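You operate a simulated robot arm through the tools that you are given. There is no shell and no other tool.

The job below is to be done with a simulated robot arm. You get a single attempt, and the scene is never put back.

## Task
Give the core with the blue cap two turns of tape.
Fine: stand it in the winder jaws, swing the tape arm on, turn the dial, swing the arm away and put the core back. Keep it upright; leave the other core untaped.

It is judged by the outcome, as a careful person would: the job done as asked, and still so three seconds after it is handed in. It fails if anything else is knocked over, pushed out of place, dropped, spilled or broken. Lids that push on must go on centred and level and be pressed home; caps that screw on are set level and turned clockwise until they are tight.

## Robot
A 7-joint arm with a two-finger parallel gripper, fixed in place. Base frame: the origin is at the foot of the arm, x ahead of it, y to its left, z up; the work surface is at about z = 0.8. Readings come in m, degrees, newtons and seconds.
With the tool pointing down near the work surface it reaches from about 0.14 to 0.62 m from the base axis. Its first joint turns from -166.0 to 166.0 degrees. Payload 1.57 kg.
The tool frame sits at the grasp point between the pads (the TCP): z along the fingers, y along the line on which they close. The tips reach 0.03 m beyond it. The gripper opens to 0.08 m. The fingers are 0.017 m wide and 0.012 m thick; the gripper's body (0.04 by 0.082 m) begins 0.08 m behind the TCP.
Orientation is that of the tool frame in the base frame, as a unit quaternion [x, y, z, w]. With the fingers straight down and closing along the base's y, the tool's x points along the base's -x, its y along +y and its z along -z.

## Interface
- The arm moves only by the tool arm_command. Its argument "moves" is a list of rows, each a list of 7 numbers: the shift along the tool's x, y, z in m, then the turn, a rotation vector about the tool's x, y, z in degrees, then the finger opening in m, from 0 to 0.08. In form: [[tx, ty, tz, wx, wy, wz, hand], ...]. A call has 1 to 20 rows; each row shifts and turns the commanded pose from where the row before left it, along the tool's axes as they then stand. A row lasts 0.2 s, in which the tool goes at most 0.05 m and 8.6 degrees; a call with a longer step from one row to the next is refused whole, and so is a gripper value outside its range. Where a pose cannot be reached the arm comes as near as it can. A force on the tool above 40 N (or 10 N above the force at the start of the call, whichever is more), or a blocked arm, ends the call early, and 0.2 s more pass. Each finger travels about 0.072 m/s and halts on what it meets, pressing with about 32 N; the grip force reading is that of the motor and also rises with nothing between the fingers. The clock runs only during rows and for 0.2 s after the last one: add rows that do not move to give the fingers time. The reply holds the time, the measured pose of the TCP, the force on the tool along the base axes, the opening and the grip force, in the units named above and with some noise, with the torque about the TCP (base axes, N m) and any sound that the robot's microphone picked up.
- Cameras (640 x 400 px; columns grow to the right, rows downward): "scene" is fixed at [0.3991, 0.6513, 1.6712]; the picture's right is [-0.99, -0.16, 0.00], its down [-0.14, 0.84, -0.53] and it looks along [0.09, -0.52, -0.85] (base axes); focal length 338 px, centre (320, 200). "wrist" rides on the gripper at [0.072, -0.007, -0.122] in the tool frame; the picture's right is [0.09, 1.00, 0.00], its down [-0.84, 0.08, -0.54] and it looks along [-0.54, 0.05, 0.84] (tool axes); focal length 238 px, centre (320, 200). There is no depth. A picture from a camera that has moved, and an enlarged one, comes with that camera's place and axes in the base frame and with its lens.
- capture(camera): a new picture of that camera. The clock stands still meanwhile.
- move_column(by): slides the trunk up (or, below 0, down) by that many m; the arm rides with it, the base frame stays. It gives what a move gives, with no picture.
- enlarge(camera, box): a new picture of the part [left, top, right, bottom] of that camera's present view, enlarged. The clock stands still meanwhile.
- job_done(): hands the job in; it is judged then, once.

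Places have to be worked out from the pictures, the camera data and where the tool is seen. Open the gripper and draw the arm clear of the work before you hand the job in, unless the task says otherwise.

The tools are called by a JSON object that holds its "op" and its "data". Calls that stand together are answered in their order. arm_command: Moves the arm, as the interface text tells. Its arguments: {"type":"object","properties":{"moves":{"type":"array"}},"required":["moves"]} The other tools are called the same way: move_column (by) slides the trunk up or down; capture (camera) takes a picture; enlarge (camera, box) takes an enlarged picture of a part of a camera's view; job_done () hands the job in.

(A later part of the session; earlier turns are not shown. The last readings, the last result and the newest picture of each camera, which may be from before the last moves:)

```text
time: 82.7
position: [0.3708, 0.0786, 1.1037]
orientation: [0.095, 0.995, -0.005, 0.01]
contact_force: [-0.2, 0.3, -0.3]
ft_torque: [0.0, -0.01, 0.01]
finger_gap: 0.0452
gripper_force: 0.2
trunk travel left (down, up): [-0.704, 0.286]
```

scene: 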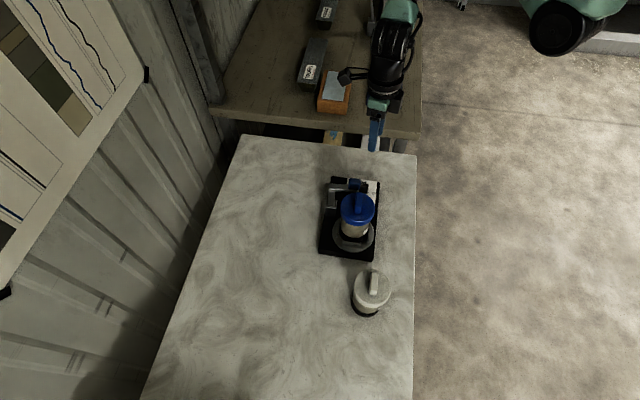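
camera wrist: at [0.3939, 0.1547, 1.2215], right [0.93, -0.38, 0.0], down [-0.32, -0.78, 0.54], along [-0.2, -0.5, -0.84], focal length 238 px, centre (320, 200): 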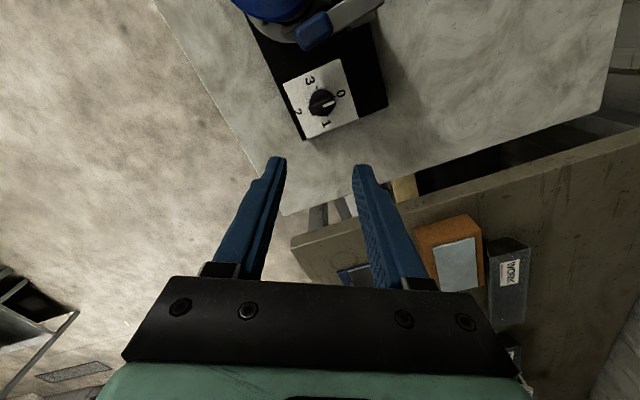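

I finish the rotation to yaw 0 and add a deliberate 10° lean about the closing axis, which lifts the wrist camera and keeps it away from the tape arm during the turn.

{"op": "arm_command", "data": {"moves": [[0, 0, 0, 0, 0, -5.4, 0.045], [0, 0, 0, 0, 0, -5.4, 0.045], [0, 0, 0, -0.68, 5.5, 0, 0.045], [0, 0, 0, 0, 5.58, 0, 0.045], [0, 0, 0, 0, 0, 0, 0.045], [0, 0, 0, 0, 0, 0, 0.045]]}}

{"op": "capture", "data": {"camera": "wrist"}}

```text
time: 84.1
position: [0.3725, 0.0786, 1.1052]
orientation: [0.002, 0.996, -0.001, -0.088]
contact_force: [0.4, 0.9, 0.4]
ft_torque: [-0.01, -0.01, -0.03]
finger_gap: 0.0452
gripper_force: 0.1
trunk travel left (down, up): [-0.704, 0.286]
```

```text
taken
camera wrist: at [0.3225, 0.0743, 1.2367], right [-0.09, 1.0, 0.01], down [0.92, 0.08, 0.39], along [0.39, 0.05, -0.92], focal length 238 px, centre (320, 200)
```

wrist: 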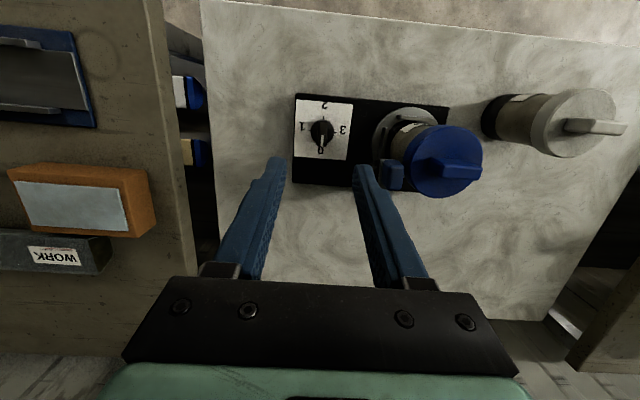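

{"op": "enlarge", "data": {"camera": "wrist", "box": [285, 85, 365, 165]}}

```text
5.00 times, centred on (325, 125) of wrist
camera zoom: at [0.3225, 0.0743, 1.2367], right [-0.09, 1.0, 0.01], down [0.92, 0.08, 0.39], along [0.39, 0.05, -0.92], focal length 1192 px, centre (295, 575)
```

zoom: 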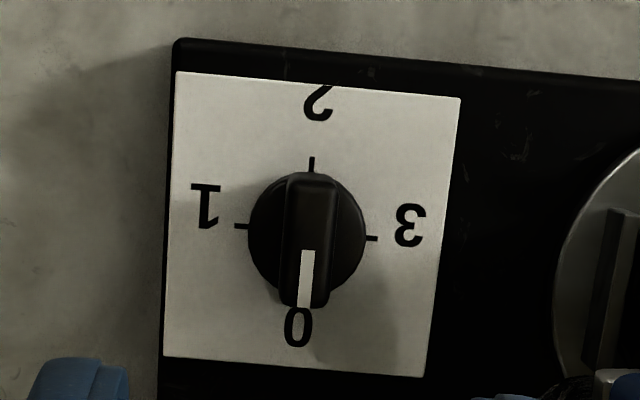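

The dial axis refines to (0.3675, 0.089). I move over it and descend to just above the knob, keeping the lean.

{"op": "arm_command", "data": {"moves": [[-0.00516, 0.00208, 0.03464, 0, 0, 0, 0.045], [-0.00516, 0.00208, 0.03464, 0, 0, 0, 0.045], [-0.00516, 0.00208, 0.03464, 0, 0, 0, 0.045], [-0.00516, 0.00208, 0.03464, 0, 0, 0, 0.045], [-0.00516, 0.00208, 0.03464, 0, 0, 0, 0.045], [0, 0, 0, 0, 0, 0, 0.045], [0, 0, 0, 0, 0, 0, 0.045]]}}

{"op": "capture", "data": {"camera": "wrist"}}

{"op": "enlarge", "data": {"camera": "scene", "box": [310, 130, 410, 230]}}

```text
time: 85.7
position: [0.3649, 0.0918, 0.9276]
orientation: [0.002, 0.996, 0.0, -0.086]
contact_force: [0.5, -0.2, -0.2]
ft_torque: [0.0, 0.0, 0.05]
finger_gap: 0.0451
gripper_force: 0.0
trunk travel left (down, up): [-0.704, 0.286]
```

```text
taken
camera wrist: at [0.3148, 0.0856, 1.0599], right [-0.09, 1.0, 0.01], down [0.92, 0.07, 0.39], along [0.39, 0.05, -0.92], focal length 238 px, centre (320, 200)
```

wrist: 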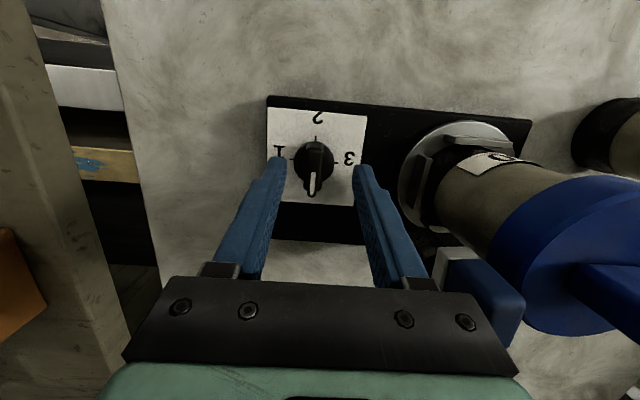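

```text
4.00 times, centred on (360, 180) of scene
camera zoom: at [0.3991, 0.6513, 1.6712], right [-0.99, -0.16, 0.0], down [-0.14, 0.84, -0.53], along [0.09, -0.52, -0.85], focal length 1352 px, centre (160, 280)
```

zoom: 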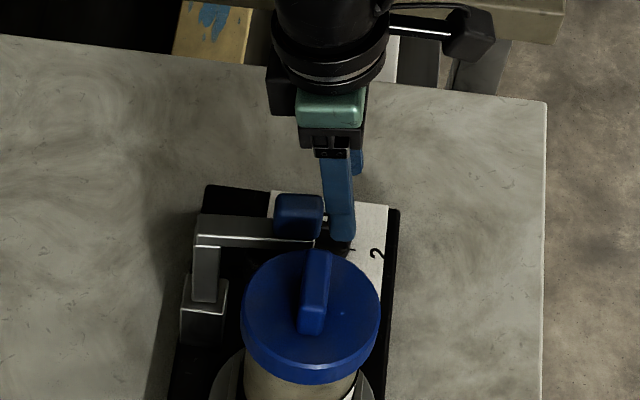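

{"op": "enlarge", "data": {"camera": "wrist", "box": [260, 100, 380, 220]}}

```text
3.33 times, centred on (320, 160) of wrist
camera zoom: at [0.3148, 0.0856, 1.0599], right [-0.09, 1.0, 0.01], down [0.92, 0.07, 0.39], along [0.39, 0.05, -0.92], focal length 794 px, centre (320, 333)
```

zoom: 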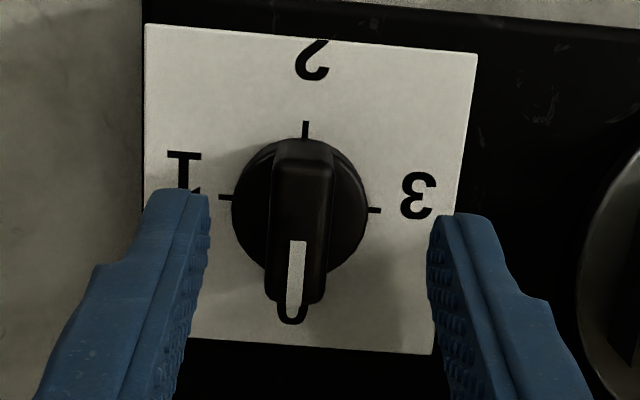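

Dial axis relative to the tool: I need +3 mm in x and −3.6 mm in y. I correct this and descend so the pads straddle the bar (tips ≈0.86).

{"op": "arm_command", "data": {"moves": [[-0.005, -0.0018, 0.0187, 0, 0, 0, 0.045], [-0.005, -0.0018, 0.0187, 0, 0, 0, 0.045], [0, 0, 0, 0, 0, 0, 0.045], [0, 0, 0, 0, 0, 0, 0.045]]}}

{"op": "enlarge", "data": {"camera": "wrist", "box": [240, 100, 400, 240]}}

{"op": "enlarge", "data": {"camera": "scene", "box": [330, 160, 390, 210]}}

```text
time: 86.7
position: [0.3701, 0.0872, 0.8901]
orientation: [0.002, 0.996, -0.001, -0.086]
contact_force: [-0.2, 0.3, -1.3]
ft_torque: [-0.02, 0.0, 0.0]
finger_gap: 0.0452
gripper_force: 0.0
trunk travel left (down, up): [-0.704, 0.286]
```

```text
2.86 times, centred on (320, 170) of wrist
camera zoom: at [0.3198, 0.0823, 1.023], right [-0.09, 1.0, 0.01], down [0.92, 0.07, 0.39], along [0.39, 0.05, -0.92], focal length 681 px, centre (320, 286)
```

zoom: 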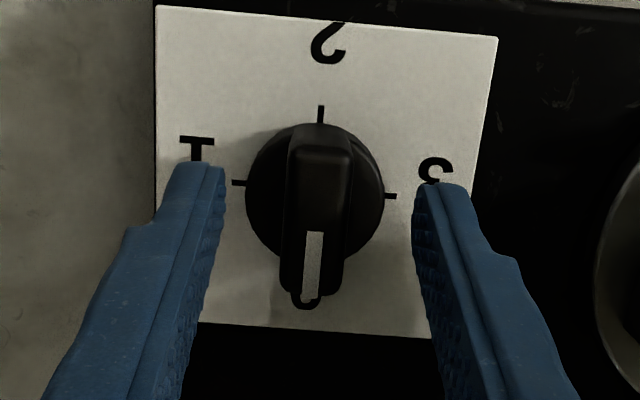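

```text
8.00 times, centred on (360, 185) of scene
camera zoom: at [0.3991, 0.6513, 1.6712], right [-0.99, -0.16, 0.0], down [-0.14, 0.84, -0.53], along [0.09, -0.52, -0.85], focal length 2704 px, centre (0, 320)
```

zoom: 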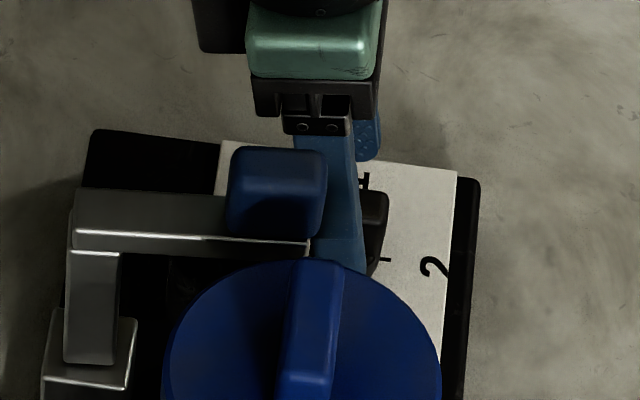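

The bar is centred between the fingers. I fine-adjust by 2 mm onto the axis, lower 4 mm more, and close on the bar.

{"op": "arm_command", "data": {"moves": [[0.0011, 0, 0.0042, 0, 0, 0, 0.045], [0, 0, 0, 0, 0, 0, 0.03], [0, 0, 0, 0, 0, 0, 0.02], [0, 0, 0, 0, 0, 0, 0.01], [0, 0, 0, 0, 0, 0, 0.0], [0, 0, 0, 0, 0, 0, 0.0]]}}

{"op": "enlarge", "data": {"camera": "wrist", "box": [240, 100, 400, 240]}}

```text
time: 88.1
position: [0.369, 0.0862, 0.8861]
orientation: [0.002, 0.996, 0.0, -0.085]
contact_force: [-0.5, -1.2, 1.1]
ft_torque: [0.01, -0.15, 0.04]
finger_gap: 0.016
gripper_force: 32.0
trunk travel left (down, up): [-0.704, 0.286]
```

```text
2.86 times, centred on (320, 170) of wrist
camera zoom: at [0.3184, 0.0817, 1.019], right [-0.09, 1.0, 0.01], down [0.92, 0.07, 0.39], along [0.39, 0.05, -0.92], focal length 681 px, centre (320, 286)
```

zoom: 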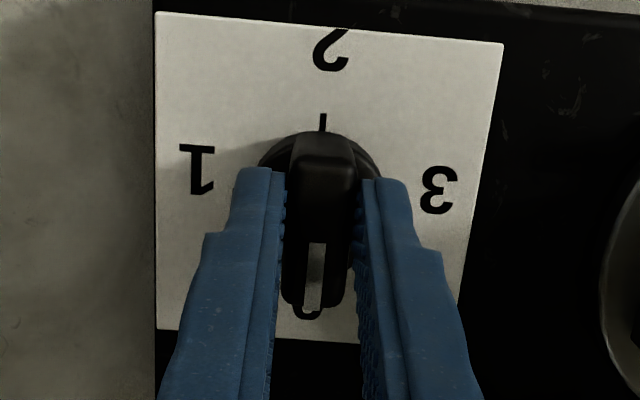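

Gripped (16 mm gap). I begin the clockwise turn with a small angle and check the resistance.

{"op": "arm_command", "data": {"moves": [[0, 0, 0, -0.877, 0, 4.92, 0.0], [0, 0, 0, -0.877, 0, 4.92, 0.0], [0, 0, 0, -0.877, 0, 4.92, 0.0], [0, 0, 0, 0, 0, 0, 0.0]]}}

{"op": "enlarge", "data": {"camera": "wrist", "box": [240, 100, 400, 240]}}

```text
time: 89.1
position: [0.3677, 0.087, 0.8867]
orientation: [0.132, 0.987, 0.012, -0.087]
contact_force: [-3.6, 4.8, 1.0]
ft_torque: [-0.03, -0.6, -0.03]
finger_gap: 0.0156
gripper_force: 31.2
trunk travel left (down, up): [-0.704, 0.286]
```

```text
2.86 times, centred on (320, 170) of wrist
camera zoom: at [0.3187, 0.095, 1.0191], right [0.17, 0.98, 0.02], down [0.91, -0.17, 0.39], along [0.38, -0.05, -0.92], focal length 681 px, centre (320, 286)
```

zoom: 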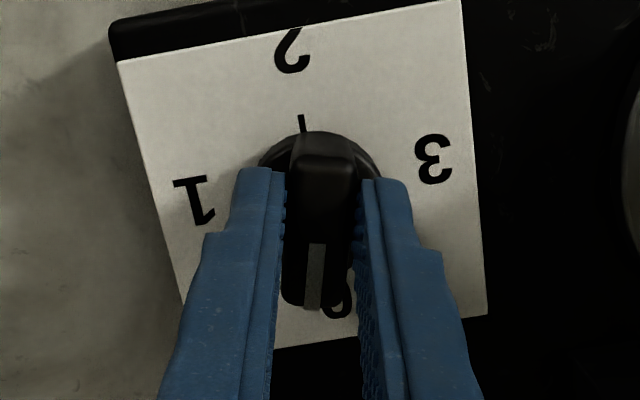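

The dial follows the gripper (15° clockwise), with low forces. I continue in 30° portions.

{"op": "arm_command", "data": {"moves": [[0, 0, 0, -1.052, 0, 5.907, 0.0], [0, 0, 0, -1.052, 0, 5.907, 0.0], [0, 0, 0, -1.052, 0, 5.907, 0.0], [0, 0, 0, -1.052, 0, 5.907, 0.0], [0, 0, 0, -1.052, 0, 5.907, 0.0], [0, 0, 0, 0, 0, 0, 0.0]]}}

```text
time: 90.5
position: [0.3716, 0.0856, 0.8865]
orientation: [0.383, 0.92, 0.032, -0.08]
contact_force: [1.4, 8.9, -0.5]
ft_torque: [0.16, -0.1, -0.02]
finger_gap: 0.0157
gripper_force: 31.5
trunk travel left (down, up): [-0.704, 0.286]
```

Forces are still small (9 N sideways), so I nudge +1.5 mm in y and continue turning.

{"op": "arm_command", "data": {"moves": [[0.00105, 0.00106, 0.0002, 0, 0, 0, 0.0], [0, 0, 0, -1.052, 0, 5.907, 0.0], [0, 0, 0, -1.052, 0, 5.907, 0.0], [0, 0, 0, -1.052, 0, 5.907, 0.0], [0, 0, 0, -1.052, 0, 5.907, 0.0], [0, 0, 0, -1.052, 0, 5.907, 0.0], [0, 0, 0, 0, 0, 0, 0.0]]}}

{"op": "enlarge", "data": {"camera": "wrist", "box": [220, 80, 420, 240]}}

{"op": "enlarge", "data": {"camera": "scene", "box": [315, 140, 405, 230]}}

```text
time: 92.1
position: [0.3713, 0.0871, 0.8867]
orientation: [0.609, 0.788, 0.052, -0.067]
contact_force: [5.4, -1.6, -0.4]
ft_torque: [-0.5, -0.24, -0.04]
finger_gap: 0.0161
gripper_force: 31.2
trunk travel left (down, up): [-0.704, 0.286]
```

```text
2.50 times, centred on (320, 160) of wrist
camera zoom: at [0.3522, 0.1347, 1.0193], right [0.94, 0.34, 0.02], down [0.31, -0.87, 0.39], along [0.15, -0.36, -0.92], focal length 596 px, centre (320, 300)
```

zoom: 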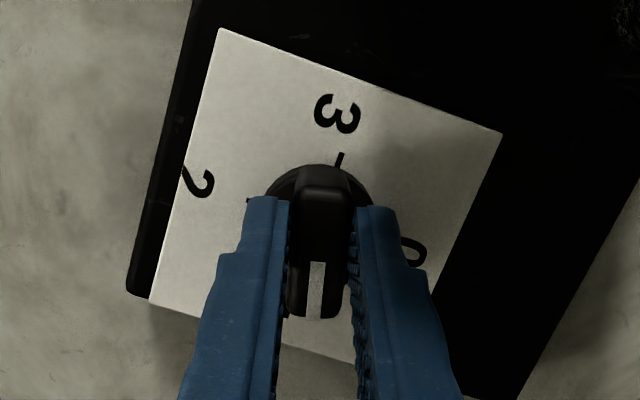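

```text
4.44 times, centred on (360, 185) of scene
camera zoom: at [0.3991, 0.6513, 1.6712], right [-0.99, -0.16, 0.0], down [-0.14, 0.84, -0.53], along [0.09, -0.52, -0.85], focal length 1502 px, centre (142, 267)
```

zoom: 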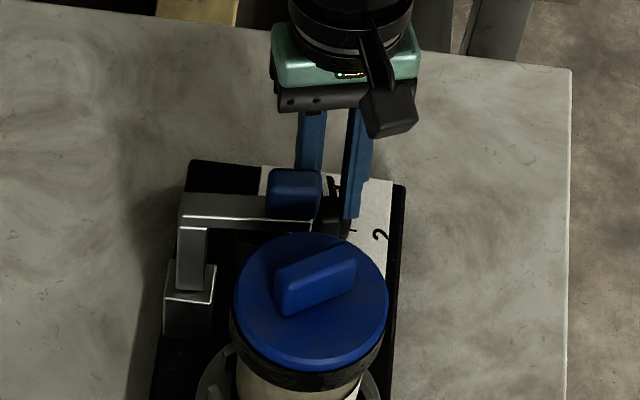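

The core is turning in the jaws with the dial and tape is appearing on it — about 75° so far. I nudge −1 mm in x and continue the turn.

{"op": "arm_command", "data": {"moves": [[0.00025, -0.00097, 0, 0, 0, 0, 0.0], [0, 0, 0, -1.052, 0, 5.907, 0.0], [0, 0, 0, -1.052, 0, 5.907, 0.0], [0, 0, 0, -1.052, 0, 5.907, 0.0], [0, 0, 0, -1.052, 0, 5.907, 0.0], [0, 0, 0, -1.052, 0, 5.907, 0.0], [0, 0, 0, 0, 0, 0, 0.0]]}}

{"op": "enlarge", "data": {"camera": "scene", "box": [315, 140, 405, 230]}}

```text
time: 93.7
position: [0.3694, 0.0883, 0.8879]
orientation: [0.792, 0.604, 0.069, -0.053]
contact_force: [1.8, 5.2, -0.3]
ft_torque: [0.04, -0.03, -0.02]
finger_gap: 0.0155
gripper_force: 31.6
trunk travel left (down, up): [-0.704, 0.286]
```

```text
4.44 times, centred on (360, 185) of scene
camera zoom: at [0.3991, 0.6513, 1.6712], right [-0.99, -0.16, 0.0], down [-0.14, 0.84, -0.53], along [0.09, -0.52, -0.85], focal length 1502 px, centre (142, 267)
```

zoom: 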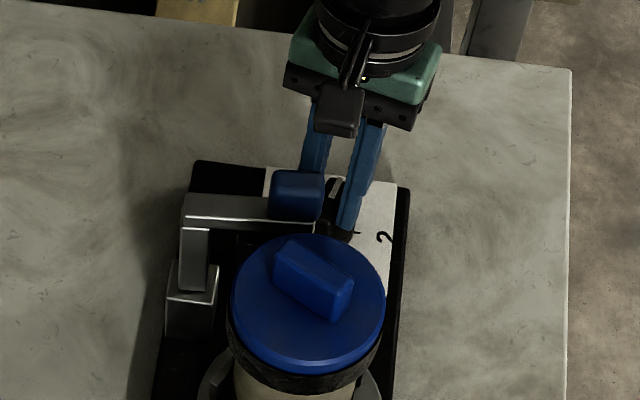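

Two-thirds of the way and forces are low, though the winder base seems able to slide by a millimetre or two, so I keep it gentle. I turn a further 45° to about 150°, then will regrip.

{"op": "arm_command", "data": {"moves": [[0, 0, 0, -1.052, 0, 5.907, 0.0], [0, 0, 0, -1.052, 0, 5.907, 0.0], [0, 0, 0, -1.052, 0, 5.907, 0.0], [0, 0, 0, -1.052, 0, 5.907, 0.0], [0, 0, 0, -1.052, 0, 5.907, 0.0], [0, 0, 0, -1.052, 0, 5.907, 0.0], [0, 0, 0, -1.052, 0, 5.907, 0.0], [0, 0, 0, -0.526, 0, 2.954, 0.0], [0, 0, 0, 0, 0, 0, 0.0]]}}

{"op": "enlarge", "data": {"camera": "scene", "box": [315, 140, 405, 230]}}

{"op": "enlarge", "data": {"camera": "wrist", "box": [220, 80, 420, 240]}}

```text
time: 95.7
position: [0.3704, 0.0881, 0.8879]
orientation: [0.963, 0.255, 0.085, -0.022]
contact_force: [6.4, 1.8, 0.5]
ft_torque: [0.33, -0.63, -0.05]
finger_gap: 0.0159
gripper_force: 31.3
trunk travel left (down, up): [-0.704, 0.286]
```

```text
4.44 times, centred on (360, 185) of scene
camera zoom: at [0.3991, 0.6513, 1.6712], right [-0.99, -0.16, 0.0], down [-0.14, 0.84, -0.53], along [0.09, -0.52, -0.85], focal length 1502 px, centre (142, 267)
```

zoom: 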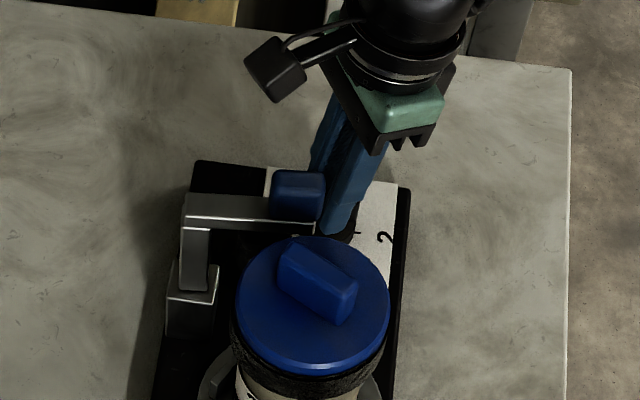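

```text
2.50 times, centred on (320, 160) of wrist
camera zoom: at [0.4095, 0.1188, 1.02], right [0.57, -0.82, 0.02], down [-0.76, -0.52, 0.39], along [-0.31, -0.24, -0.92], focal length 596 px, centre (320, 300)
```

zoom: 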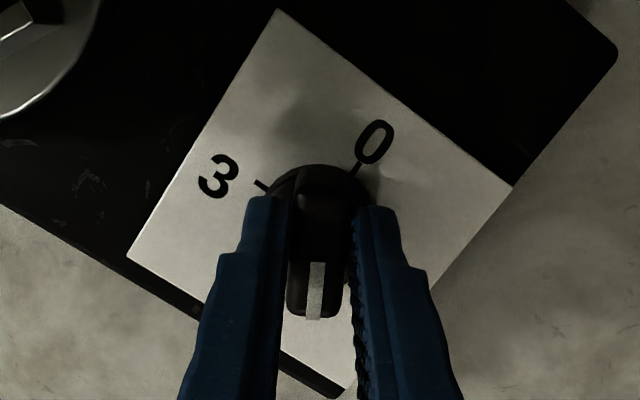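

The dial is at 150° (pointer between 1 and 2), all calm. I release, lift, and rotate the tool back half a turn to regrip for the last 30°.

{"op": "arm_command", "data": {"moves": [[0, 0, 0, 0, 0, 0, 0.02], [0, 0, 0, 0, 0, 0, 0.035], [0, 0, 0, 0, 0, 0, 0.045], [0, 0, 0, 0, 0, 0, 0.045], [0.0035, 0, -0.0197, 0, 0, 0, 0.045], [0.0053, 0, -0.0295, 0, 0, 0, 0.045], [0.0053, 0, -0.0295, 0, 0, 0, 0.045], [0.0035, 0, -0.0197, 0, 0, 0, 0.045], [0, 0, 0, 0, 0, 0, 0.045]]}}

{"op": "arm_command", "data": {"moves": [[0, 0, 0, 1.473, 0, -8.27, 0.045], [0, 0, 0, 1.473, 0, -8.27, 0.045], [0, 0, 0, 1.473, 0, -8.27, 0.045], [0, 0, 0, 1.473, 0, -8.27, 0.045], [0, 0, 0, 1.473, 0, -8.27, 0.045], [0, 0, 0, 1.473, 0, -8.27, 0.045], [0, 0, 0, 1.473, 0, -8.27, 0.045], [0, 0, 0, 1.473, 0, -8.27, 0.045], [0, 0, 0, 1.473, 0, -8.27, 0.045], [0, 0, 0, 1.473, 0, -8.27, 0.045], [0, 0, 0, 1.473, 0, -8.27, 0.045], [0, 0, 0, 1.473, 0, -8.27, 0.045], [0, 0, 0, 1.473, 0, -8.27, 0.045], [0, 0, 0, 1.473, 0, -8.27, 0.045], [0, 0, 0, 1.473, 0, -8.27, 0.045], [0, 0, 0, 1.473, 0, -8.27, 0.045], [0, 0, 0, 1.473, 0, -8.27, 0.045], [0, 0, 0, 1.473, 0, -8.27, 0.045], [0, 0, 0, 0, 0, 0, 0.045]]}}

```text
time: 97.7
position: [0.369, 0.086, 0.9861]
orientation: [0.962, 0.257, 0.086, -0.022]
contact_force: [-0.7, -0.1, -0.7]
ft_torque: [-0.04, 0.0, 0.0]
finger_gap: 0.0447
gripper_force: 0.1
trunk travel left (down, up): [-0.704, 0.286]
```

```text
time: 101.7
position: [0.369, 0.0881, 0.987]
orientation: [-0.009, 0.996, -0.001, -0.086]
contact_force: [0.4, 0.5, 0.6]
ft_torque: [0.0, -0.02, -0.02]
finger_gap: 0.045
gripper_force: 0.1
trunk travel left (down, up): [-0.704, 0.286]
```

At yaw≈+1° with the dial visible below. I check the dial, core and winder from here.

{"op": "enlarge", "data": {"camera": "wrist", "box": [240, 80, 400, 240]}}

{"op": "enlarge", "data": {"camera": "scene", "box": [310, 150, 400, 260]}}

```text
2.50 times, centred on (320, 160) of wrist
camera zoom: at [0.3191, 0.082, 1.1201], right [-0.11, 0.99, 0.01], down [0.92, 0.1, 0.39], along [0.39, 0.06, -0.92], focal length 596 px, centre (320, 300)
```

zoom: 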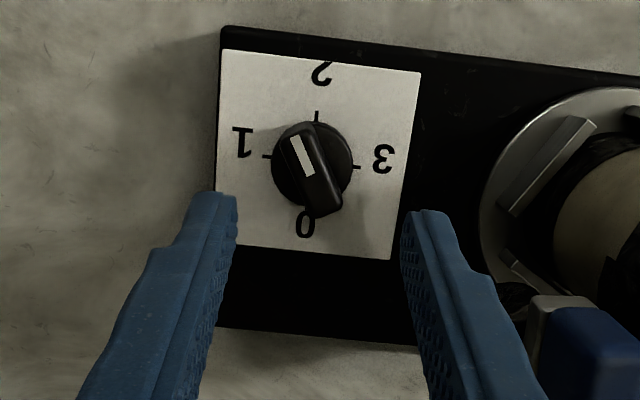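

```text
3.64 times, centred on (355, 205) of scene
camera zoom: at [0.3991, 0.6513, 1.6712], right [-0.99, -0.16, 0.0], down [-0.14, 0.84, -0.53], along [0.09, -0.52, -0.85], focal length 1229 px, centre (193, 182)
```

zoom: 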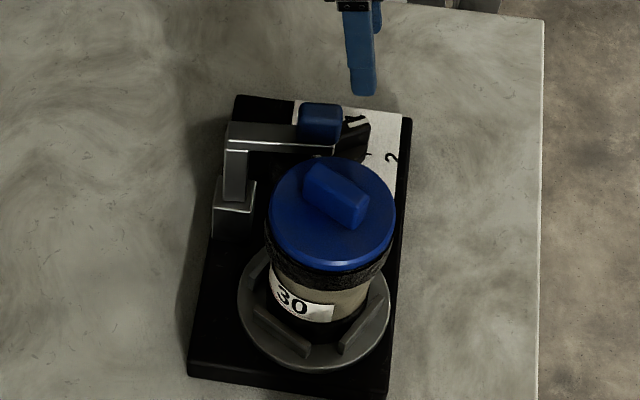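

The tape is winding on below the cap and the pointer sits 30° before 2, and the winder base is within ~1–2 mm of its start. I rotate to +30° and come down over the bar.

{"op": "arm_command", "data": {"moves": [[0, 0, 0, 1.258, 0, -7.059, 0.045], [0, 0, 0, 1.258, 0, -7.059, 0.045], [0, 0, 0, 1.258, 0, -7.059, 0.045], [0, 0, 0, 1.258, 0, -7.059, 0.045], [-0.00405, 0.0002, 0.02975, 0, 0, 0, 0.045], [-0.00405, 0.0002, 0.02975, 0, 0, 0, 0.045], [0, 0, 0, 0, 0, 0, 0.045], [0, 0, 0, 0, 0, 0, 0.045]]}}

{"op": "enlarge", "data": {"camera": "wrist", "box": [240, 80, 400, 240]}}

```text
time: 103.5
position: [0.3655, 0.0846, 0.9274]
orientation: [-0.254, 0.963, -0.023, -0.084]
contact_force: [0.2, 0.3, 0.4]
ft_torque: [-0.01, 0.0, 0.0]
finger_gap: 0.045
gripper_force: 0.0
trunk travel left (down, up): [-0.704, 0.286]
```

```text
2.50 times, centred on (320, 160) of wrist
camera zoom: at [0.3246, 0.0564, 1.0605], right [-0.57, 0.82, 0.01], down [0.76, 0.52, 0.39], along [0.31, 0.23, -0.92], focal length 596 px, centre (320, 300)
```

zoom: 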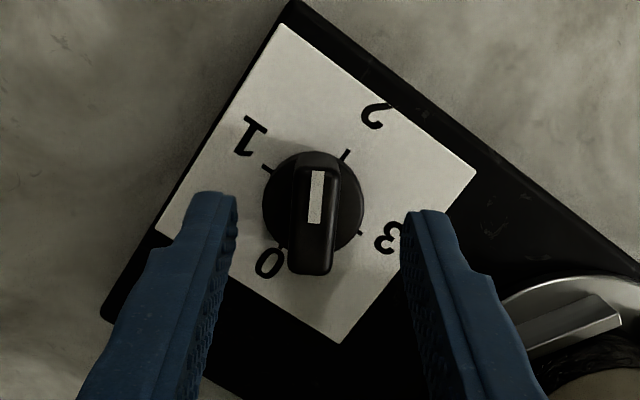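

The bar is aligned with the fingers. I correct 2 mm, descend and close on it.

{"op": "arm_command", "data": {"moves": [[-0.0047, 0.0002, 0.0197, 0, 0, 0, 0.045], [-0.0047, 0.0002, 0.0197, 0, 0, 0, 0.045], [0, 0, 0, 0, 0, 0, 0.045], [0, 0, 0, 0, 0, 0, 0.03], [0, 0, 0, 0, 0, 0, 0.02], [0, 0, 0, 0, 0, 0, 0.01], [0, 0, 0, 0, 0, 0, 0.0], [0, 0, 0, 0, 0, 0, 0.0]]}}

{"op": "enlarge", "data": {"camera": "wrist", "box": [240, 80, 400, 240]}}

```text
time: 105.3
position: [0.3681, 0.0872, 0.888]
orientation: [-0.254, 0.963, -0.025, -0.084]
contact_force: [7.2, -12.1, -0.1]
ft_torque: [-0.26, -0.15, 0.0]
finger_gap: 0.0157
gripper_force: 31.5
trunk travel left (down, up): [-0.704, 0.286]
```

```text
2.50 times, centred on (320, 160) of wrist
camera zoom: at [0.3272, 0.0574, 1.02], right [-0.57, 0.82, 0.01], down [0.76, 0.52, 0.39], along [0.31, 0.23, -0.92], focal length 596 px, centre (320, 300)
```

zoom: 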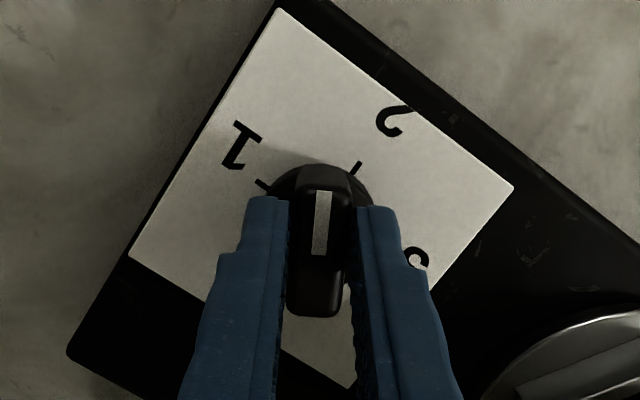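

A 14 N side load shows I'm 2 mm off across the bar, so I relieve that first and then turn the last 29.5° clockwise.

{"op": "arm_command", "data": {"moves": [[0, -0.002, 0, 0, 0, 0, 0.0], [0, 0, 0, 0, 0, 0, 0.0]]}}

```text
time: 105.9
position: [0.369, 0.0867, 0.8876]
orientation: [-0.255, 0.963, -0.024, -0.084]
contact_force: [1.6, -10.8, -0.6]
ft_torque: [0.18, -0.69, 0.01]
finger_gap: 0.0158
gripper_force: 32.0
trunk travel left (down, up): [-0.704, 0.286]
```

{"op": "arm_command", "data": {"moves": [[0, -0.002, 0, 0, 0, 0, 0.0], [0, 0, 0, 0, 0, 0, 0.0]]}}

```text
time: 106.5
position: [0.3683, 0.0857, 0.8871]
orientation: [-0.255, 0.963, -0.022, -0.086]
contact_force: [-4.6, -1.0, 0.1]
ft_torque: [0.06, 0.17, -0.04]
finger_gap: 0.0158
gripper_force: 31.4
trunk travel left (down, up): [-0.704, 0.286]
```

Side load is now small (≈5 N). I turn the last 29.5° clockwise.

{"op": "arm_command", "data": {"moves": [[0, 0, 0, -1.035, 0, 5.81, 0.0], [0, 0, 0, -1.035, 0, 5.81, 0.0], [0, 0, 0, -1.035, 0, 5.81, 0.0], [0, 0, 0, -1.035, 0, 5.81, 0.0], [0, 0, 0, -1.035, 0, 5.81, 0.0], [0, 0, 0, 0, 0, 0, 0.0], [0, 0, 0, 0, 0, 0, 0.0]]}}

{"op": "enlarge", "data": {"camera": "wrist", "box": [240, 80, 400, 240]}}

{"op": "enlarge", "data": {"camera": "scene", "box": [310, 150, 400, 260]}}

```text
time: 108.1
position: [0.37, 0.0857, 0.8886]
orientation: [-0.001, 0.996, 0.0, -0.086]
contact_force: [-12.4, 8.6, 1.1]
ft_torque: [0.28, 0.55, -0.02]
finger_gap: 0.0159
gripper_force: 31.7
trunk travel left (down, up): [-0.704, 0.286]
```

```text
2.50 times, centred on (320, 160) of wrist
camera zoom: at [0.3192, 0.0802, 1.0199], right [-0.09, 1.0, 0.01], down [0.92, 0.08, 0.39], along [0.39, 0.05, -0.92], focal length 596 px, centre (320, 300)
```

zoom: 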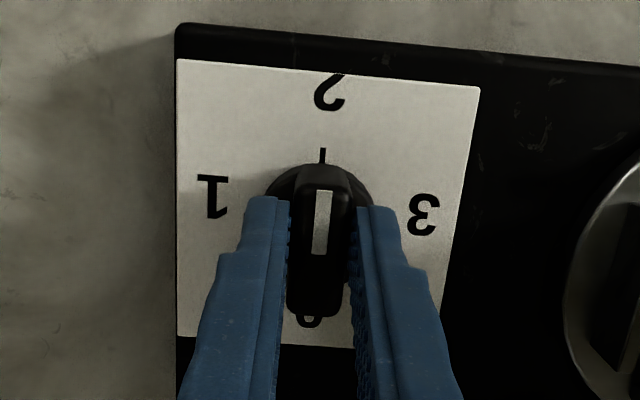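

```text
3.64 times, centred on (355, 205) of scene
camera zoom: at [0.3991, 0.6513, 1.6712], right [-0.99, -0.16, 0.0], down [-0.14, 0.84, -0.53], along [0.09, -0.52, -0.85], focal length 1229 px, centre (193, 182)
```

zoom: 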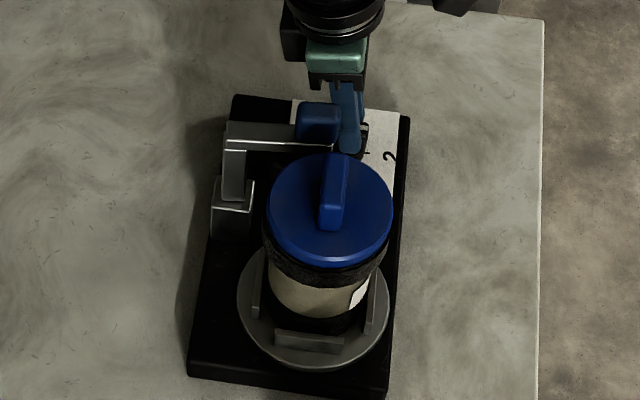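

The pointer is at 2, and the core has made two full turns (its bar and label are back in their original direction). I relieve the side load slightly, release the dial and rise.

{"op": "arm_command", "data": {"moves": [[0.0015, 0.001, 0.0003, 0, 0, 0, 0.0], [0, 0, 0, 0, 0, 0, 0.0], [0, 0, 0, 0, 0, 0, 0.02], [0, 0, 0, 0, 0, 0, 0.03], [0, 0, 0, 0, 0, 0, 0.045], [0, 0, 0, 0, 0, 0, 0.045], [0.0035, 0, -0.0197, 0, 0, 0, 0.045], [0.0053, 0, -0.0295, 0, 0, 0, 0.045], [0.007, 0, -0.0394, 0, 0, 0, 0.045], [0.007, 0, -0.0394, 0, 0, 0, 0.045], [0.007, 0, -0.0394, 0, 0, 0, 0.045], [0.007, 0, -0.0394, 0, 0, 0, 0.045], [0, 0, 0, 0, 0, 0, 0.045]]}}

{"op": "capture", "data": {"camera": "wrist"}}

{"op": "enlarge", "data": {"camera": "scene", "box": [310, 150, 400, 260]}}

```text
time: 110.9
position: [0.3706, 0.0862, 1.097]
orientation: [-0.001, 0.996, -0.001, -0.087]
contact_force: [0.8, -0.1, 0.2]
ft_torque: [-0.04, 0.03, -0.01]
finger_gap: 0.0452
gripper_force: 0.2
trunk travel left (down, up): [-0.704, 0.286]
```

```text
taken
camera wrist: at [0.3215, 0.0813, 1.2296], right [-0.09, 1.0, 0.01], down [0.92, 0.08, 0.39], along [0.39, 0.05, -0.92], focal length 238 px, centre (320, 200)
```

wrist: 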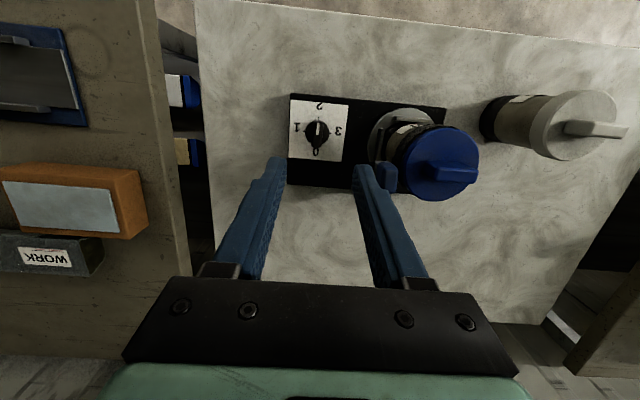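

```text
3.64 times, centred on (355, 205) of scene
camera zoom: at [0.3991, 0.6513, 1.6712], right [-0.99, -0.16, 0.0], down [-0.14, 0.84, -0.53], along [0.09, -0.52, -0.85], focal length 1229 px, centre (193, 182)
```

zoom: 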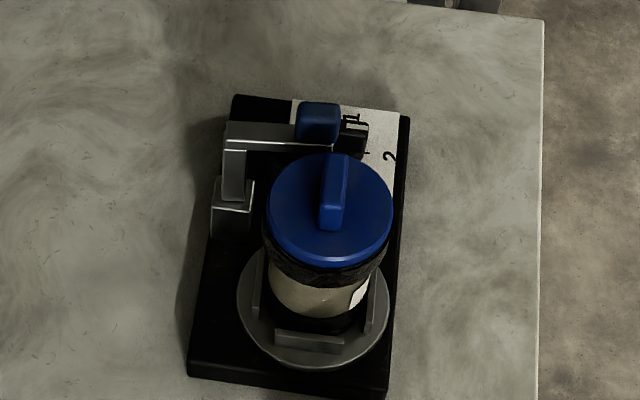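

{"op": "enlarge", "data": {"camera": "wrist", "box": [280, 80, 370, 170]}}

{"op": "enlarge", "data": {"camera": "wrist", "box": [340, 90, 500, 220]}}

```text
4.44 times, centred on (325, 125) of wrist
camera zoom: at [0.3215, 0.0813, 1.2296], right [-0.09, 1.0, 0.01], down [0.92, 0.08, 0.39], along [0.39, 0.05, -0.92], focal length 1059 px, centre (298, 533)
```

zoom: 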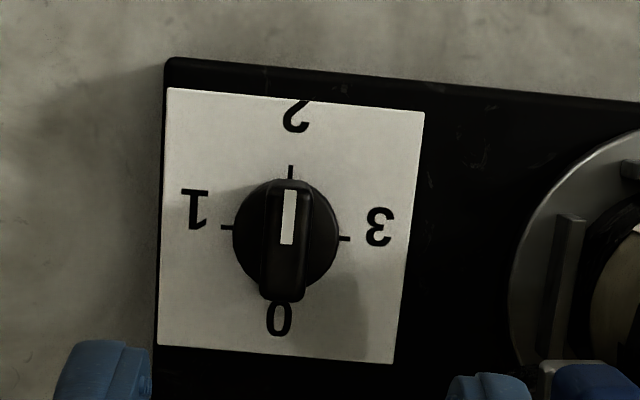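

```text
3.08 times, centred on (420, 155) of wrist
camera zoom: at [0.3215, 0.0813, 1.2296], right [-0.09, 1.0, 0.01], down [0.92, 0.08, 0.39], along [0.39, 0.05, -0.92], focal length 733 px, centre (12, 338)
```

zoom: 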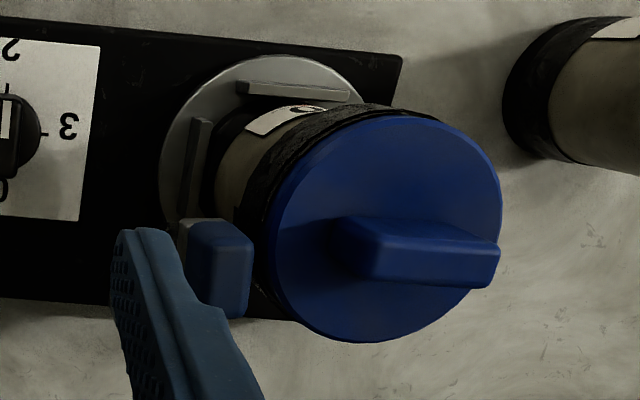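

The dial rests at 2 and the tape is wound neatly. Next I straighten the tool, close the fingers, and move above the gap between the beam near its pivot and the core, to swing the tape arm away.

{"op": "arm_command", "data": {"moves": [[0, 0, 0, 0, -5.0, 0, 0.03], [0, 0, 0, 0, -5.0, 0, 0.01], [-0.0205, 0.0369, 0, 0, 0, 0, 0.0], [-0.0205, 0.0369, 0, 0, 0, 0, 0.0], [-0.0205, 0.0369, 0, 0, 0, 0, 0.0], [0, 0, 0, 0, 0, 0, 0.0], [0, 0, 0, 0, 0, 0, 0.0]]}}

{"op": "capture", "data": {"camera": "wrist"}}

{"op": "enlarge", "data": {"camera": "scene", "box": [320, 165, 390, 225]}}

```text
time: 112.5
position: [0.4296, 0.2003, 1.1011]
orientation: [-0.001, 1.0, -0.002, 0.001]
contact_force: [-0.7, 0.4, 0.2]
ft_torque: [-0.01, -0.02, -0.01]
finger_gap: 0.0
gripper_force: 20.9
trunk travel left (down, up): [-0.704, 0.286]
```

```text
taken
camera wrist: at [0.3566, 0.1951, 1.2221], right [-0.09, 1.0, 0.0], down [0.84, 0.08, 0.54], along [0.54, 0.05, -0.84], focal length 238 px, centre (320, 200)
```

wrist: 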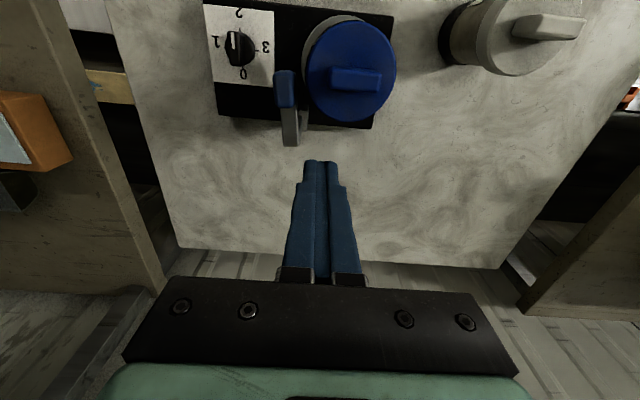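

```text
6.67 times, centred on (355, 195) of scene
camera zoom: at [0.3991, 0.6513, 1.6712], right [-0.99, -0.16, 0.0], down [-0.14, 0.84, -0.53], along [0.09, -0.52, -0.85], focal length 2253 px, centre (87, 233)
```

zoom: 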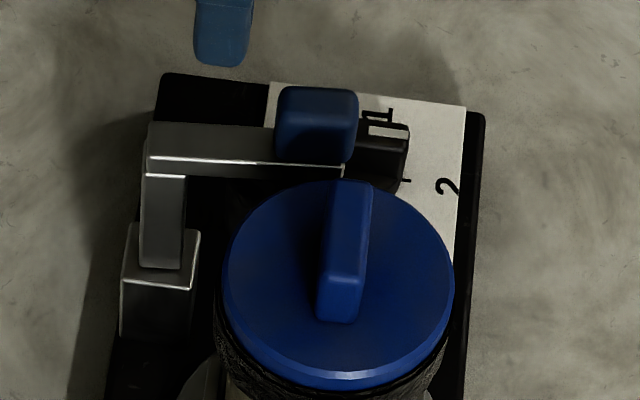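

{"op": "enlarge", "data": {"camera": "wrist", "box": [250, 40, 410, 190]}}

```text
2.67 times, centred on (330, 115) of wrist
camera zoom: at [0.3566, 0.1951, 1.2221], right [-0.09, 1.0, 0.0], down [0.84, 0.08, 0.54], along [0.54, 0.05, -0.84], focal length 636 px, centre (293, 427)
```

zoom: 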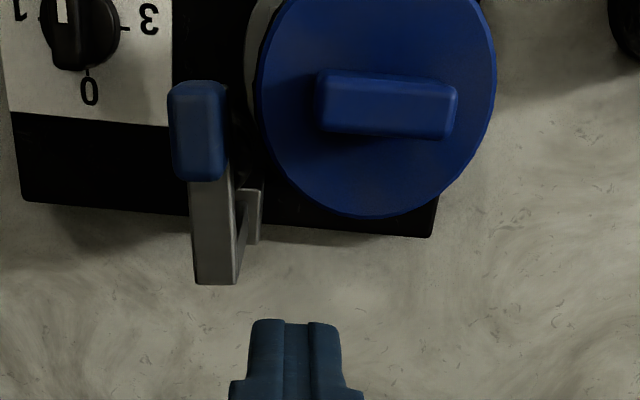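

The beam's +y face at x≈0.43 is at y≈0.177 and the cap edge leaves about 2 cm of room there. I descend the closed fingers at (0.434, 0.197), between them.

{"op": "arm_command", "data": {"moves": [[-0.005, -0.0037, 0, 0, 0, 0, 0.0], [0, 0, 0.03, 0, 0, 0, 0.0], [0, 0, 0.03, 0, 0, 0, 0.0], [0, 0, 0.03, 0, 0, 0, 0.0], [0, 0, 0.018, 0, 0, 0, 0.0], [0, 0, 0, 0, 0, 0, 0.0]]}}

{"op": "enlarge", "data": {"camera": "wrist", "box": [230, 40, 430, 230]}}

{"op": "enlarge", "data": {"camera": "scene", "box": [320, 165, 390, 225]}}

```text
time: 113.9
position: [0.4335, 0.1928, 0.9894]
orientation: [-0.001, 1.0, -0.002, 0.002]
contact_force: [0.3, -0.3, -0.5]
ft_torque: [-0.03, -0.02, 0.02]
finger_gap: 0.0002
gripper_force: 21.0
trunk travel left (down, up): [-0.704, 0.286]
```

```text
2.11 times, centred on (330, 135) of wrist
camera zoom: at [0.3619, 0.1874, 1.1109], right [-0.09, 1.0, 0.0], down [0.84, 0.08, 0.54], along [0.54, 0.05, -0.84], focal length 502 px, centre (299, 337)
```

zoom: 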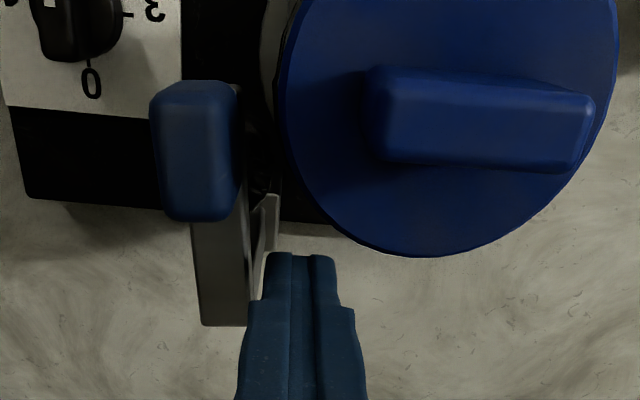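

```text
6.67 times, centred on (355, 195) of scene
camera zoom: at [0.3991, 0.6513, 1.6712], right [-0.99, -0.16, 0.0], down [-0.14, 0.84, -0.53], along [0.09, -0.52, -0.85], focal length 2253 px, centre (87, 233)
```

zoom: 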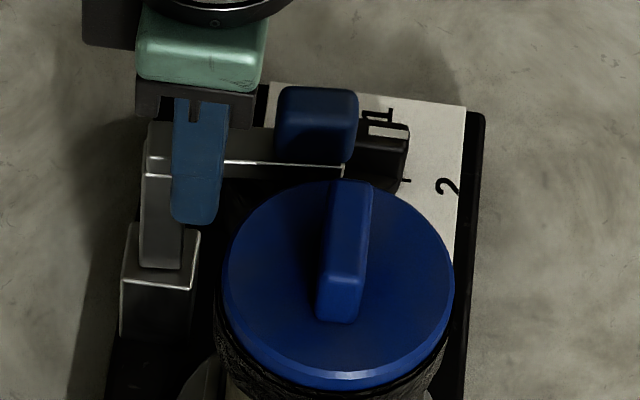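

Gap looks fine. I shift 2 mm toward +y and descend the last 15 mm so the tips sit beside the beam.

{"op": "arm_command", "data": {"moves": [[0, 0.002, 0, 0, 0, 0, 0.0], [0, 0, 0.008, 0, 0, 0, 0.0], [0, 0, 0.0075, 0, 0, 0, 0.0], [0, 0, 0, 0, 0, 0, 0.0]]}}

{"op": "enlarge", "data": {"camera": "wrist", "box": [230, 60, 430, 230]}}

```text
time: 114.9
position: [0.4328, 0.1945, 0.9742]
orientation: [-0.001, 1.0, -0.001, 0.001]
contact_force: [0.4, -0.6, 0.3]
ft_torque: [-0.01, 0.02, -0.02]
finger_gap: 0.0002
gripper_force: 21.8
trunk travel left (down, up): [-0.704, 0.286]
```

```text
2.35 times, centred on (330, 145) of wrist
camera zoom: at [0.3607, 0.1901, 1.0952], right [-0.09, 1.0, 0.0], down [0.84, 0.08, 0.54], along [0.54, 0.05, -0.84], focal length 561 px, centre (296, 329)
```

zoom: 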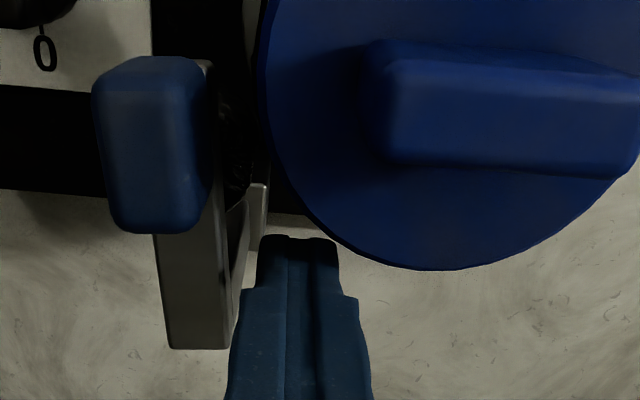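

Closed fingers here would push too close to the pivot to be effective. A single finger of the open gripper fits the gap further out, so I rise, open fully, and position with the +y finger over the gap and the other one well clear.

{"op": "arm_command", "data": {"moves": [[0, 0, -0.02, 0, 0, 0, 0.0], [0, 0, -0.03, 0, 0, 0, 0.0], [0, 0, -0.03, 0, 0, 0, 0.0], [0, 0, -0.03, 0, 0, 0, 0.02], [0, 0, 0, 0, 0, 0, 0.05], [0.0047, -0.0275, 0, 0, 0, 0, 0.08], [0.0047, -0.0275, 0, 0, 0, 0, 0.08], [0, 0, 0, 0, 0, 0, 0.08], [0, 0, 0, 0, 0, 0, 0.08]]}}

{"op": "capture", "data": {"camera": "wrist"}}

```text
time: 116.9
position: [0.4255, 0.1388, 1.0816]
orientation: [-0.001, 1.0, 0.0, 0.001]
contact_force: [0.2, 0.5, 0.3]
ft_torque: [0.03, -0.01, -0.02]
finger_gap: 0.0799
gripper_force: 0.1
trunk travel left (down, up): [-0.704, 0.286]
```

```text
taken
camera wrist: at [0.3527, 0.1338, 1.2043], right [-0.09, 1.0, 0.0], down [0.84, 0.08, 0.54], along [0.54, 0.05, -0.84], focal length 238 px, centre (320, 200)
```

wrist: 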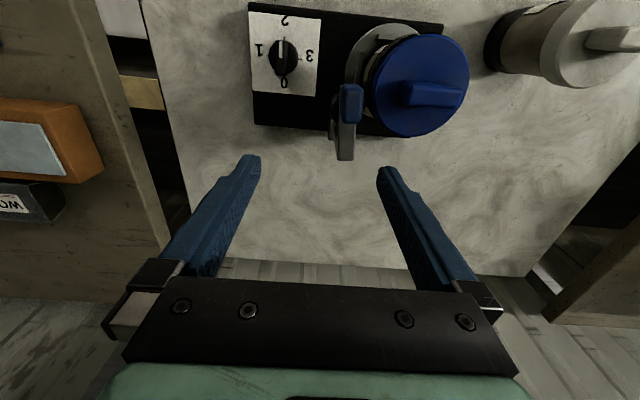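

{"op": "arm_command", "data": {"moves": [[0, 0, 0.024, 0, 0, 0, 0.08], [0, 0, 0.024, 0, 0, 0, 0.08], [0, 0, 0.024, 0, 0, 0, 0.08], [0, 0, 0, 0, 0, 0, 0.08], [0, 0, 0, 0, 0, 0, 0.08]]}}

{"op": "enlarge", "data": {"camera": "wrist", "box": [290, 80, 450, 240]}}

{"op": "enlarge", "data": {"camera": "scene", "box": [320, 165, 390, 225]}}

```text
time: 118.1
position: [0.4275, 0.141, 1.0101]
orientation: [-0.001, 1.0, -0.001, 0.001]
contact_force: [-0.1, 0.3, 0.0]
ft_torque: [0.04, 0.01, -0.03]
finger_gap: 0.0802
gripper_force: 0.0
trunk travel left (down, up): [-0.704, 0.286]
```

```text
2.50 times, centred on (370, 160) of wrist
camera zoom: at [0.3541, 0.1351, 1.1315], right [-0.09, 1.0, 0.0], down [0.84, 0.08, 0.54], along [0.54, 0.05, -0.84], focal length 596 px, centre (195, 300)
```

zoom: 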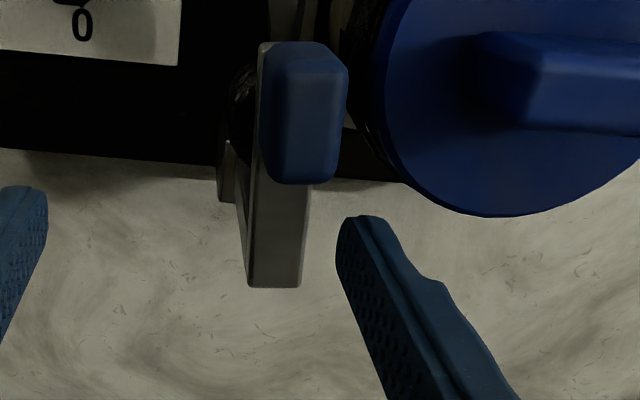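

```text
6.67 times, centred on (355, 195) of scene
camera zoom: at [0.3991, 0.6513, 1.6712], right [-0.99, -0.16, 0.0], down [-0.14, 0.84, -0.53], along [0.09, -0.52, -0.85], focal length 2253 px, centre (87, 233)
```

zoom: 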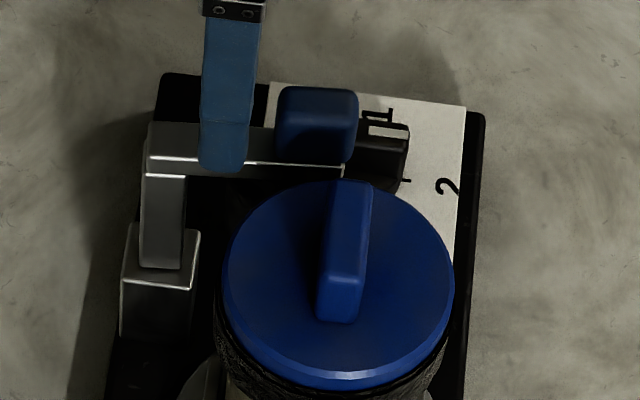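

The +y finger is between the beam and the cap with a few mm each side. I shift 4 mm toward −x for more leverage and descend beside the beam.

{"op": "arm_command", "data": {"moves": [[0.004, 0, 0, 0, 0, 0, 0.08], [0, 0, 0.012, 0, 0, 0, 0.08], [0, 0, 0.012, 0, 0, 0, 0.08], [0, 0, 0.011, 0, 0, 0, 0.08], [0, 0, 0, 0, 0, 0, 0.08]]}}

{"op": "enlarge", "data": {"camera": "wrist", "box": [290, 80, 450, 240]}}

{"op": "enlarge", "data": {"camera": "scene", "box": [320, 165, 390, 225]}}

```text
time: 119.3
position: [0.4207, 0.14, 0.9769]
orientation: [-0.001, 1.0, -0.001, 0.0]
contact_force: [0.6, -0.5, -0.2]
ft_torque: [-0.03, 0.03, -0.02]
finger_gap: 0.08
gripper_force: 0.0
trunk travel left (down, up): [-0.704, 0.286]
```

```text
2.50 times, centred on (370, 160) of wrist
camera zoom: at [0.3484, 0.1341, 1.0987], right [-0.09, 1.0, 0.0], down [0.84, 0.08, 0.54], along [0.54, 0.05, -0.84], focal length 596 px, centre (195, 300)
```

zoom: 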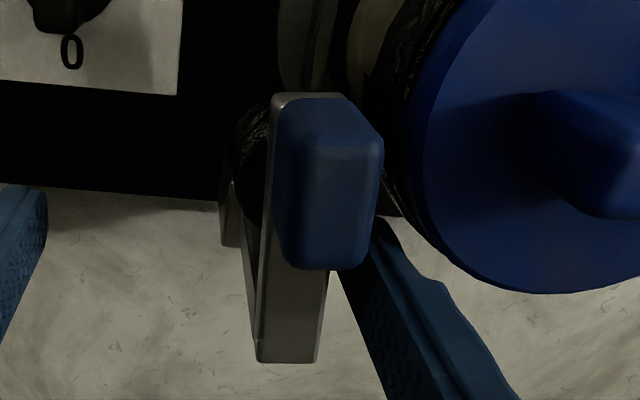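

```text
6.67 times, centred on (355, 195) of scene
camera zoom: at [0.3991, 0.6513, 1.6712], right [-0.99, -0.16, 0.0], down [-0.14, 0.84, -0.53], along [0.09, -0.52, -0.85], focal length 2253 px, centre (87, 233)
```

zoom: 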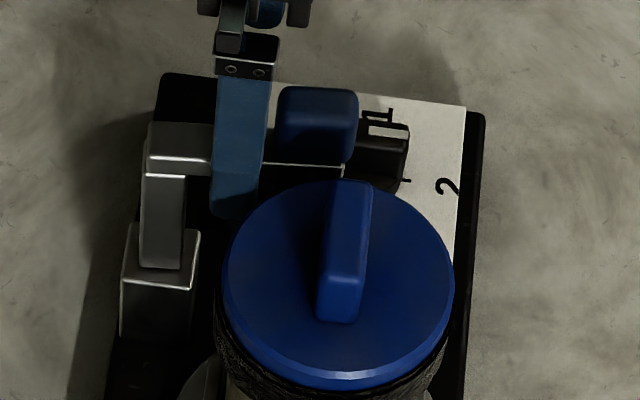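

In position without any contact. I push slowly toward −y to swing the tape arm away from the core.

{"op": "arm_command", "data": {"moves": [[0, -0.003, 0, 0, 0, 0, 0.08], [0, -0.003, 0, 0, 0, 0, 0.08], [0, -0.003, 0, 0, 0, 0, 0.08], [0, -0.003, 0, 0, 0, 0, 0.08], [0, 0, 0, 0, 0, 0, 0.08]]}}

{"op": "enlarge", "data": {"camera": "wrist", "box": [250, 80, 450, 240]}}

{"op": "enlarge", "data": {"camera": "scene", "box": [310, 155, 390, 225]}}

```text
time: 120.5
position: [0.4226, 0.127, 0.9763]
orientation: [-0.001, 1.0, -0.003, 0.0]
contact_force: [0.0, 0.2, -0.1]
ft_torque: [0.0, 0.02, -0.01]
finger_gap: 0.0799
gripper_force: 0.1
trunk travel left (down, up): [-0.704, 0.286]
```

```text
2.50 times, centred on (350, 160) of wrist
camera zoom: at [0.35, 0.1222, 1.0976], right [-0.09, 1.0, -0.01], down [0.84, 0.08, 0.54], along [0.54, 0.05, -0.84], focal length 596 px, centre (245, 300)
```

zoom: 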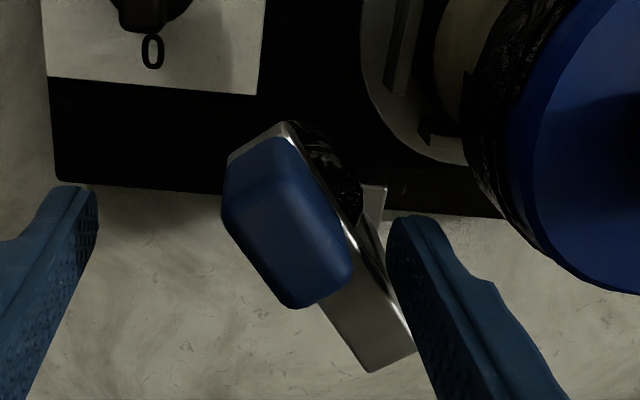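

```text
5.71 times, centred on (350, 190) of scene
camera zoom: at [0.3991, 0.6513, 1.6712], right [-0.99, -0.16, 0.0], down [-0.14, 0.84, -0.53], along [0.09, -0.52, -0.85], focal length 1931 px, centre (149, 257)
```

zoom: 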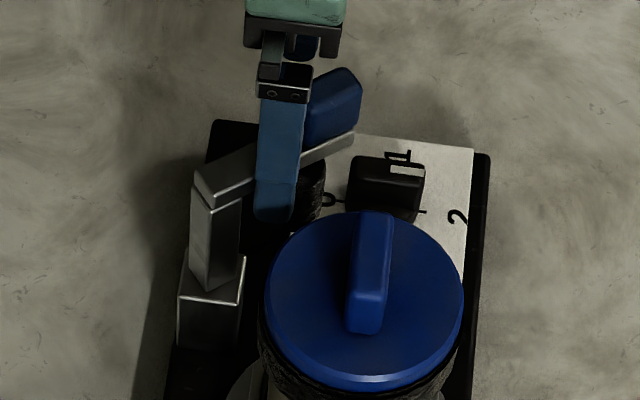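

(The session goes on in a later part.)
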